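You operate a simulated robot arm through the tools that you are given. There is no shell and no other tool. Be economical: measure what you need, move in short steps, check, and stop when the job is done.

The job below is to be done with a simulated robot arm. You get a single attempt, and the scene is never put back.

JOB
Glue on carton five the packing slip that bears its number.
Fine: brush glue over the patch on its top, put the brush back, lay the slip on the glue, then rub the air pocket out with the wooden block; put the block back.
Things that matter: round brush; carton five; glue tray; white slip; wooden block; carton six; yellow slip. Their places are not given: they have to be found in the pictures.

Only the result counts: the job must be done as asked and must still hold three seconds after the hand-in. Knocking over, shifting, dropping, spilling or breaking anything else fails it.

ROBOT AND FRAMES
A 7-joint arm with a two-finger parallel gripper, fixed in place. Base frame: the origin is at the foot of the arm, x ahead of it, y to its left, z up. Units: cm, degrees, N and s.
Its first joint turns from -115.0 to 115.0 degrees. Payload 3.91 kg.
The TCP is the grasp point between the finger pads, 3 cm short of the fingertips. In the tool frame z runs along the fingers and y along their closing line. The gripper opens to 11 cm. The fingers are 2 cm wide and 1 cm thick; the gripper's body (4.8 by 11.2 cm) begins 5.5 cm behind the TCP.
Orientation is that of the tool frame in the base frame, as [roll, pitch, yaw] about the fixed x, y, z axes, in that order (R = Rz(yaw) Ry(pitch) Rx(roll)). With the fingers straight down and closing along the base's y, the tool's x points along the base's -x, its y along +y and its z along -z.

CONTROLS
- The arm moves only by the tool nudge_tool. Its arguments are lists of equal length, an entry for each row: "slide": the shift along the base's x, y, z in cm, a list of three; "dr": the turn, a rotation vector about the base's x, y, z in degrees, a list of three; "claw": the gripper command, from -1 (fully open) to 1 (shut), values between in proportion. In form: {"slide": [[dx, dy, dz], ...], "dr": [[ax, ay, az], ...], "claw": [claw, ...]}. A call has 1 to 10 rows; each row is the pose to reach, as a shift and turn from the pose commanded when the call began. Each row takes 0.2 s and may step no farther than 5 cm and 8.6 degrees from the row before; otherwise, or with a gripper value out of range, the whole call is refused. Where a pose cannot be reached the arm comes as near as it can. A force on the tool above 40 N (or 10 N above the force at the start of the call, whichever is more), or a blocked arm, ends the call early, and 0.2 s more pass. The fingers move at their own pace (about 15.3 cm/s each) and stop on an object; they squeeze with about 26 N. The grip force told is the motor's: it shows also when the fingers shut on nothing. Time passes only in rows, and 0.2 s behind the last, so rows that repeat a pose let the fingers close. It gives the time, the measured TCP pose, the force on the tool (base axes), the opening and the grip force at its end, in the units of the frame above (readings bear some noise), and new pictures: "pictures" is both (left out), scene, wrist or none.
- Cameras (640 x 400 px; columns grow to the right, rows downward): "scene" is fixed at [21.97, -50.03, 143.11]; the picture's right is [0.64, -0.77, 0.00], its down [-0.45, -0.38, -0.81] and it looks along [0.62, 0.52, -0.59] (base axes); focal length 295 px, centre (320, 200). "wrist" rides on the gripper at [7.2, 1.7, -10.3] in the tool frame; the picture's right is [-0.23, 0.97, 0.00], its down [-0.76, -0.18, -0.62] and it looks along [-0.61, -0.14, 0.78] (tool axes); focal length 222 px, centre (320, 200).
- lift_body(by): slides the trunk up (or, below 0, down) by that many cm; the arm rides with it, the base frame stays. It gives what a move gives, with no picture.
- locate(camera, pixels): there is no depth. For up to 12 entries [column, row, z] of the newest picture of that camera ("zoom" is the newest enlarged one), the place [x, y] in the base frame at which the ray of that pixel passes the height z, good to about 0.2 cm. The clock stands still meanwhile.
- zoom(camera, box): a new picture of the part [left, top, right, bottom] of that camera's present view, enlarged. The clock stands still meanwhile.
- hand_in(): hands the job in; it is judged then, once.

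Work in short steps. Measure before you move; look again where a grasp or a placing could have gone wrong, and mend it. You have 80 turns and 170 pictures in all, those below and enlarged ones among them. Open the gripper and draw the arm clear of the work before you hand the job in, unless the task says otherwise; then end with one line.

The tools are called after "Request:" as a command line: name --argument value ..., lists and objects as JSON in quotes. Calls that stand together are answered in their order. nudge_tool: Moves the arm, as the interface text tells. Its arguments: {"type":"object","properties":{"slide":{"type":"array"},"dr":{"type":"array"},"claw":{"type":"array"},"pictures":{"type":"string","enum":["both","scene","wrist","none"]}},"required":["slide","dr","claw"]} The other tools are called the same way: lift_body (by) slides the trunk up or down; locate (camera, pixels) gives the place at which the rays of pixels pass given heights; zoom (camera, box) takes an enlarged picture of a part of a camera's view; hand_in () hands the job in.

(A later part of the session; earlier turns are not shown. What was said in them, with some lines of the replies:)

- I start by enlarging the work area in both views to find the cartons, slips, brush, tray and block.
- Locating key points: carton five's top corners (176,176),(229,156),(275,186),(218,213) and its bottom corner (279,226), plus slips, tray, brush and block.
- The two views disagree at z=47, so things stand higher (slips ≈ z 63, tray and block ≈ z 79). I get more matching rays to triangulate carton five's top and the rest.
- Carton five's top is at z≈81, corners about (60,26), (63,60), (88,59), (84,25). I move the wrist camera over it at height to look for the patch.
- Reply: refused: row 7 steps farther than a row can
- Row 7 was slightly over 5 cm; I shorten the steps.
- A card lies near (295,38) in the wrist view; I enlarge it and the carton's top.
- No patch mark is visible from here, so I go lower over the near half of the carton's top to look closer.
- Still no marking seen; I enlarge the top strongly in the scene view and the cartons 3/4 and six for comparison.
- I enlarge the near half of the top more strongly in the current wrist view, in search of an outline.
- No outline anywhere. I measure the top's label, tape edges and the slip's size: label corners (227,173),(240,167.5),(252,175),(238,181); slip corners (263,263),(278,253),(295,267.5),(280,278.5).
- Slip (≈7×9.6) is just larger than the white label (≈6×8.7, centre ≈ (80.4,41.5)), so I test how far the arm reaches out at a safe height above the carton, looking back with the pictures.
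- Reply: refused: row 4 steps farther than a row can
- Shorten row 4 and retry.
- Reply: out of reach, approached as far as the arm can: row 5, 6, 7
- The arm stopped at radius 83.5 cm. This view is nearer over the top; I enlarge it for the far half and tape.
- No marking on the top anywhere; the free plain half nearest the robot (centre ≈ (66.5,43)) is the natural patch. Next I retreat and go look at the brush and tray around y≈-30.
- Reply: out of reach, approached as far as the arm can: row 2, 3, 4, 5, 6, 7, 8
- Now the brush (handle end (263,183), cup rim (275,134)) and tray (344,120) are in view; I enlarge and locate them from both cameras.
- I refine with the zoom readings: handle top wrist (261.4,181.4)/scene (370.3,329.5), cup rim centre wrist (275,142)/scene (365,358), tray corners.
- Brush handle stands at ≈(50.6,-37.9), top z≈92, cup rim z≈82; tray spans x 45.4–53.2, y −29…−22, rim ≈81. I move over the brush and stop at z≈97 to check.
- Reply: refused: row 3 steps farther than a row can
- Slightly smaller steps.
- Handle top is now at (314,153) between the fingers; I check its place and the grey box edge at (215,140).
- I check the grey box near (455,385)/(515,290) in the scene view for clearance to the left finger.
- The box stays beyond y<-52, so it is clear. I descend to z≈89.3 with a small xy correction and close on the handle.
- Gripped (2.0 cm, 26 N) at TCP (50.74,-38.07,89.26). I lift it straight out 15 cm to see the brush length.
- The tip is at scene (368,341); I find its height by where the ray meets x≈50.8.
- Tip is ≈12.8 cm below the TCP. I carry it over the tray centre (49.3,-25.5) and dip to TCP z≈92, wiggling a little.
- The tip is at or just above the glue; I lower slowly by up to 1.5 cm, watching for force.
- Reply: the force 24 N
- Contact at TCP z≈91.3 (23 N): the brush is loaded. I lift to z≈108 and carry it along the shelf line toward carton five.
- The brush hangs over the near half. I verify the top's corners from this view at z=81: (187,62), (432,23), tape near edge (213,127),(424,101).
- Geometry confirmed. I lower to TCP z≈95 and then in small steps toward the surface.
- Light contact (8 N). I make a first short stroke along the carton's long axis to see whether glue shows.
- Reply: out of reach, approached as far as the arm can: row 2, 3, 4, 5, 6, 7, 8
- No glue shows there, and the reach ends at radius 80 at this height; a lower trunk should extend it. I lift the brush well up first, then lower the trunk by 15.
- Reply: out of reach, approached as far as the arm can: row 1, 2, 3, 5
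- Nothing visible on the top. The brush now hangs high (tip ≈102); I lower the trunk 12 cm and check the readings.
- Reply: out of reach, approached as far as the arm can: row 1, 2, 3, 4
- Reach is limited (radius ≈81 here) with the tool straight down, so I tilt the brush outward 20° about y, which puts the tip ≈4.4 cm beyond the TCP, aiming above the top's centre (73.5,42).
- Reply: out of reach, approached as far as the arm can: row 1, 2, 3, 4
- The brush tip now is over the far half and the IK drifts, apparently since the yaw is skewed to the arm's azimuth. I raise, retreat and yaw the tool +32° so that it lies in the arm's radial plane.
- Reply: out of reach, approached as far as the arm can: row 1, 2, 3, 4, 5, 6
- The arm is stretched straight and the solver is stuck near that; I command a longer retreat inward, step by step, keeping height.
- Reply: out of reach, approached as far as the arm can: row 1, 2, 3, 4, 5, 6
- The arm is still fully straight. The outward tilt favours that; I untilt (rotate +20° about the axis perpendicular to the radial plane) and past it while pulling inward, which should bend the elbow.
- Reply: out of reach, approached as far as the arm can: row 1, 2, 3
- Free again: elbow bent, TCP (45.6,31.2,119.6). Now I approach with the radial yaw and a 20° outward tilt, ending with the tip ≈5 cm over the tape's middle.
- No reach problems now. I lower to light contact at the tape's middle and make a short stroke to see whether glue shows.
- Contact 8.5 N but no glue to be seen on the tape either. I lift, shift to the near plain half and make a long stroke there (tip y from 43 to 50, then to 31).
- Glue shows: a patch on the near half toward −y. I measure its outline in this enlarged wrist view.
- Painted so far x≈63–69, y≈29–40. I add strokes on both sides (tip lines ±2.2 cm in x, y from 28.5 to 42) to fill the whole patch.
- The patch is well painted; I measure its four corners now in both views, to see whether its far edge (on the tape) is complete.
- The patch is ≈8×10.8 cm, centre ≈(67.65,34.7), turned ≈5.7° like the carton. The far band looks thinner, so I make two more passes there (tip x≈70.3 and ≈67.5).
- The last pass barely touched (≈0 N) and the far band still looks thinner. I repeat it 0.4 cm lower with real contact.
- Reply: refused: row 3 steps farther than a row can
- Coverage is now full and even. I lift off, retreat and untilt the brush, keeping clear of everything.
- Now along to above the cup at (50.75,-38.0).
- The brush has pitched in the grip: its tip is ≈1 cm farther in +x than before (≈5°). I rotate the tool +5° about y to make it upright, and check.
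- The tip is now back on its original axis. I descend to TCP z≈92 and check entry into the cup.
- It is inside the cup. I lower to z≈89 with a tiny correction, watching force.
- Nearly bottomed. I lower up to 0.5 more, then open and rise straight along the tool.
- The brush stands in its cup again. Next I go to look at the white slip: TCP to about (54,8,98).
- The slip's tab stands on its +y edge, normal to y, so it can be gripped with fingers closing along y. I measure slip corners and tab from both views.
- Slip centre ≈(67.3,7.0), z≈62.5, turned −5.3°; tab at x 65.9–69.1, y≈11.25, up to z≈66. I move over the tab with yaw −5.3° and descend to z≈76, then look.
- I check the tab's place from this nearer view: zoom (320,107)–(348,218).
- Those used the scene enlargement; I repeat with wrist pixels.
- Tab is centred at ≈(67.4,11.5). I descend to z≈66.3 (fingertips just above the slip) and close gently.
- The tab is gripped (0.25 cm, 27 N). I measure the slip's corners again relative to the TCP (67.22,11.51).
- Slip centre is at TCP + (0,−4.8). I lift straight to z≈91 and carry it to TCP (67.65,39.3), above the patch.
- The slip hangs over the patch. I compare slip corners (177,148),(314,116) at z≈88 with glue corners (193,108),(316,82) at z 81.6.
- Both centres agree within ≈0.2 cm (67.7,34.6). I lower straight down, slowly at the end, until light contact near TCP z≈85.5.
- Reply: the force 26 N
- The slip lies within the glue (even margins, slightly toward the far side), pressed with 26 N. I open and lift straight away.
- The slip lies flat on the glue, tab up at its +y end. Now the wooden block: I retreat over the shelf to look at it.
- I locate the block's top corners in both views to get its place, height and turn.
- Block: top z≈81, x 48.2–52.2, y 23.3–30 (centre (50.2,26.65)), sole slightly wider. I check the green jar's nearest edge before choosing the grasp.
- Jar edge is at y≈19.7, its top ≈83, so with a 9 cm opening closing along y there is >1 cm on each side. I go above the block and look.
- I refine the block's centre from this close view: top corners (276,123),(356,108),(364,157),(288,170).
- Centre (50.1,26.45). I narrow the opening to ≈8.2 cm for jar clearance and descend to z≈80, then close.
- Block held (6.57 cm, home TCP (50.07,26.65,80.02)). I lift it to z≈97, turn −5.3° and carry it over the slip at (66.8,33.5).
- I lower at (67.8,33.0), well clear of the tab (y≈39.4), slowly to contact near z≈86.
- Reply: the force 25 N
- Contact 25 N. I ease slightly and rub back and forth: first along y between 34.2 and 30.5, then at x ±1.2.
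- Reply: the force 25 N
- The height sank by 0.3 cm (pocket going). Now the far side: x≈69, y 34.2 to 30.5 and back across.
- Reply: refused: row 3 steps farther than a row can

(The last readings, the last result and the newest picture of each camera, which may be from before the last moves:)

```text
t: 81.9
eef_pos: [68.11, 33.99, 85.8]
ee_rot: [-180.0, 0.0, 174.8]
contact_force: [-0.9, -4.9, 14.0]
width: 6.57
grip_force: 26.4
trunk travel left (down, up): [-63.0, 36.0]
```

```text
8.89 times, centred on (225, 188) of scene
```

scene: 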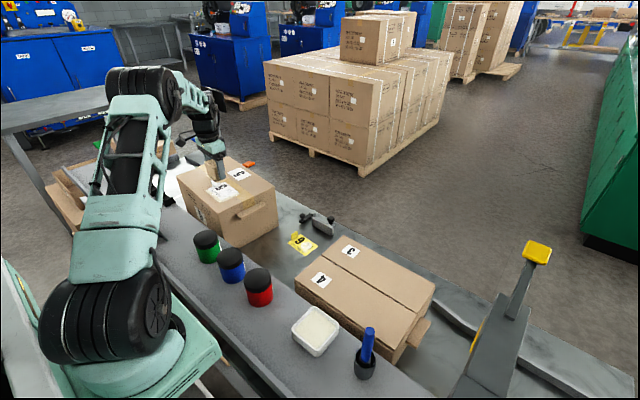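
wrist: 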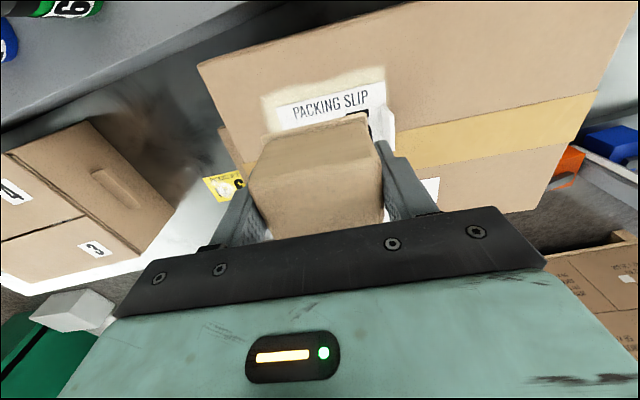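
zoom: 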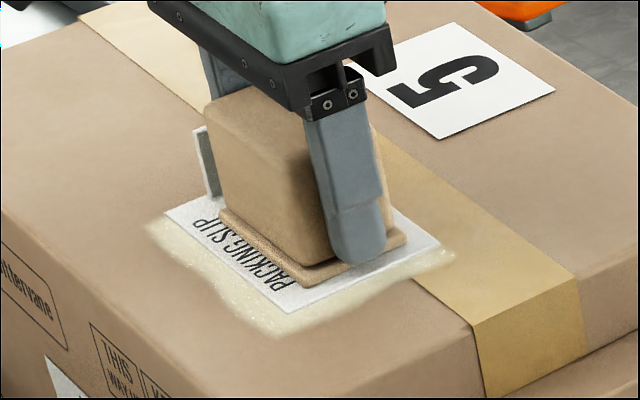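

The slip has not moved. I lift the block off (shorter steps) and look at the slip.

Request:
nudge_tool --slide '[[0, -0.3, 2], [0, -1, 5.5], [-3, -1.5, 9], [-7, -2.5, 11]]' --dr '[[0, 0, 0], [0, 0, 0], [0, 0, 0], [0, 0, 0]]' --claw '[1, 1, 1, 1]'

Request:
zoom --camera "scene" --box '[190, 165, 260, 210]'

Request:
zoom --camera "wrist" --box '[220, 80, 460, 230]'

```text
t: 82.9
eef_pos: [61.36, 31.41, 96.69]
ee_rot: [-179.9, -0.1, 174.7]
contact_force: [0.8, 0.0, -2.4]
width: 6.6
grip_force: 25.9
trunk travel left (down, up): [-63.0, 36.0]
```

scene: 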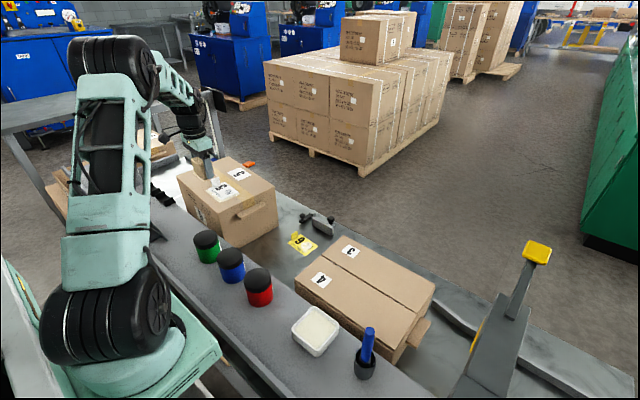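
wrist: 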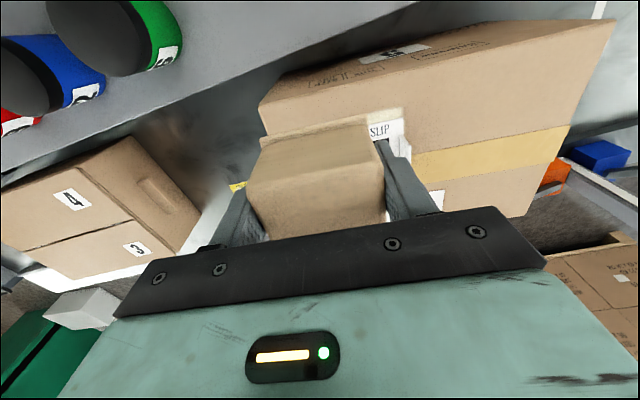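

```text
8.89 times, centred on (225, 188) of scene
```

zoom: 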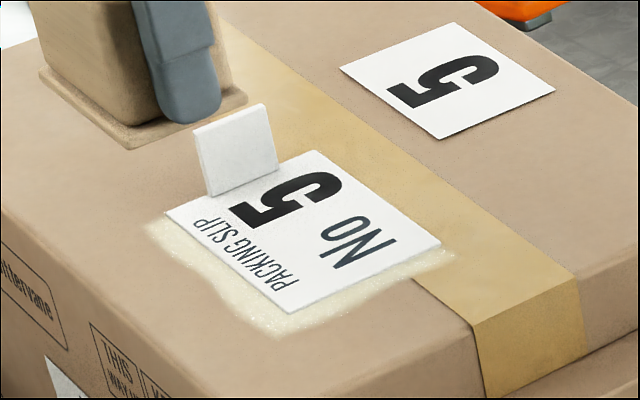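

```text
2.67 times, centred on (340, 155) of wrist
```

zoom: 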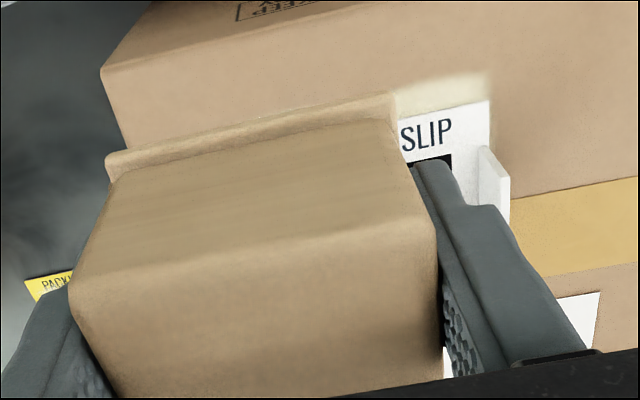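

The smudged "No" is now crisp: the air pocket is gone. I take the block back above its home (50.07,26.65) with yaw restored.

Request:
nudge_tool --slide '[[-3.8, -1.6, 0], [-7.6, -3.2, 0], [-11.29, -4.76, 0], [-11.29, -4.76, -4.5], [-11.29, -4.76, -9], [-11.29, -4.76, -12.5]]' --dr '[[0, 0, 2], [0, 0, 4], [0, 0, 5.3], [0, 0, 5.3], [0, 0, 5.3], [0, 0, 5.3]]' --claw '[1, 1, 1, 1, 1, 1]'

Request:
zoom --camera "scene" --box '[160, 180, 240, 250]'

```text
t: 84.3
eef_pos: [49.9, 26.91, 84.05]
ee_rot: [180.0, 0.0, 179.9]
contact_force: [0.1, 1.2, -1.7]
width: 6.6
grip_force: 26.2
trunk travel left (down, up): [-63.0, 36.0]
```

scene: 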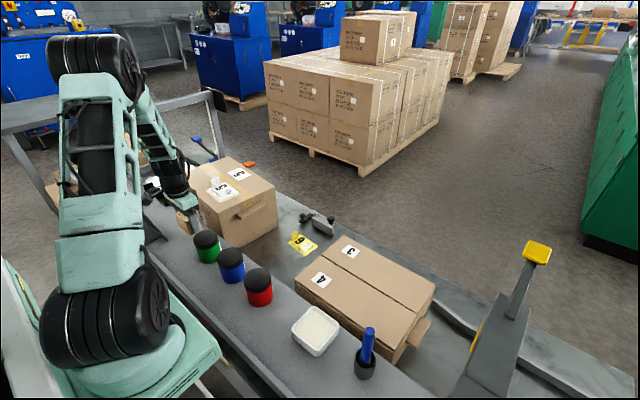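
wrist: 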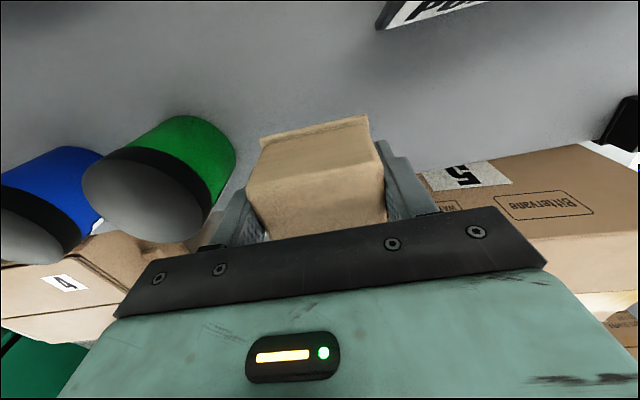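

```text
5.71 times, centred on (200, 215) of scene
```

zoom: 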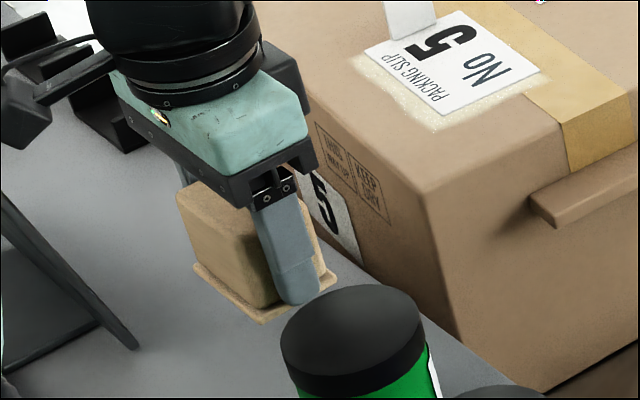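

Positioned over home; I correct by (0.15,−0.2), lower to z≈80 softly, open to ≈8.5 cm and rise.

Request:
nudge_tool --slide '[[0.1, -0.1, -2], [0.15, -0.2, -3.4], [0.15, -0.2, -3.9], [0.15, -0.2, -4.05], [0.15, -0.2, -4.05], [0.15, -0.2, -4.05], [0.15, -0.2, -4.05]]' --dr '[[0, 0, 0], [0, 0, 0], [0, 0, 0], [0, 0, 0], [0, 0, 0], [0, 0, 0], [0, 0, 0]]' --claw '[1, 1, 1, 1, -0.3, -0.49, -0.49]' --pictures "none"

Request:
nudge_tool --slide '[[0, 0, 3], [0, 0, 7], [0, 0, 11.5], [-1, 3, 15], [-2, 6, 18]]' --dr '[[0, 0, 0], [0, 0, 0], [0, 0, 0], [0, 0, 0], [0, 0, 0]]' --claw '[-0.49, -0.49, -0.49, -1, -1]'

Request:
zoom --camera "scene" --box '[160, 150, 290, 250]'

Request:
zoom --camera "scene" --box '[240, 220, 440, 400]'

```text
t: 85.9
eef_pos: [50.07, 26.54, 80.15]
ee_rot: [-179.9, 0.0, 180.0]
contact_force: [0.2, -1.2, 0.6]
width: 8.21
grip_force: 0.0
trunk travel left (down, up): [-63.0, 36.0]
```

```text
t: 87.1
eef_pos: [48.19, 32.62, 98.02]
ee_rot: [-179.9, 0.0, 179.8]
contact_force: [0.4, -0.8, 0.4]
width: 11.02
grip_force: 0.1
trunk travel left (down, up): [-63.0, 36.0]
```

scene: 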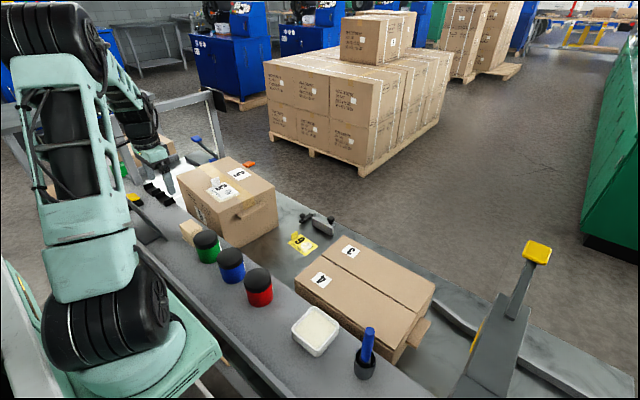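
wrist: 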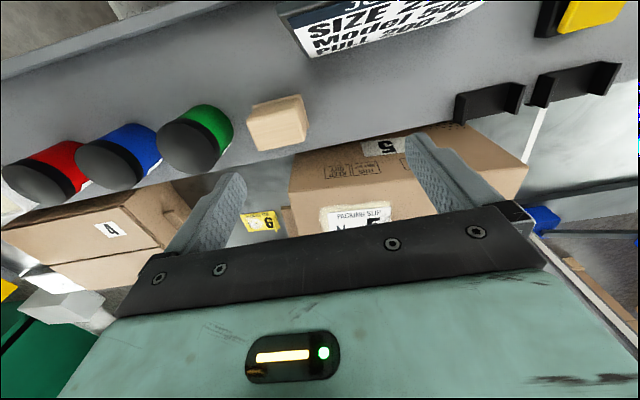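

```text
4.00 times, centred on (225, 200) of scene
```

zoom: 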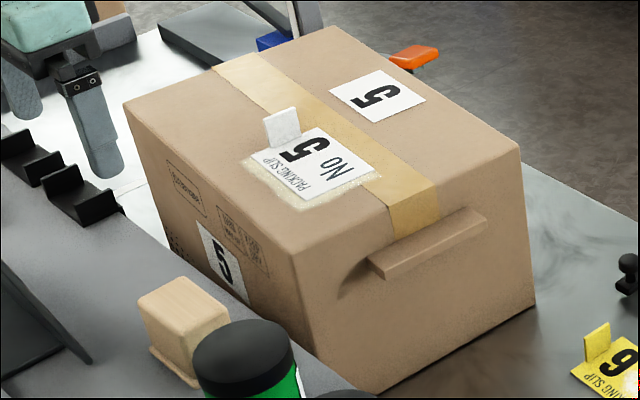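

```text
2.22 times, centred on (340, 310) of scene
```

zoom: 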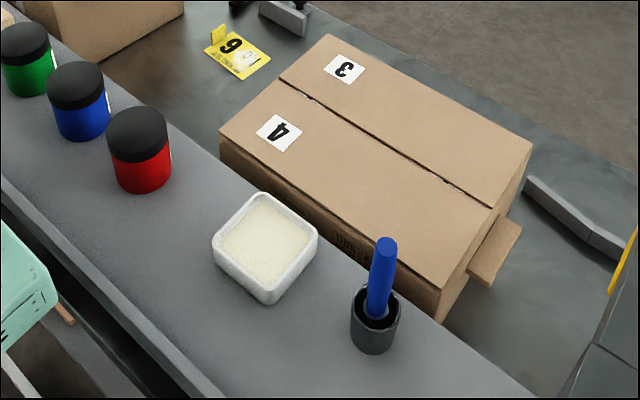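

Everything is in place: slip glued flat on carton five, block and brush home, and the arm clear with the gripper open. I hand the job in.

Request:
hand_in

```text
The job is handed in.
```

I glued the white No 5 slip onto the brushed patch on carton five and rubbed the air pocket out. The brush is back in its cup, the block is back on the shelf, the arm is clear with the gripper open, and the job is handed in.
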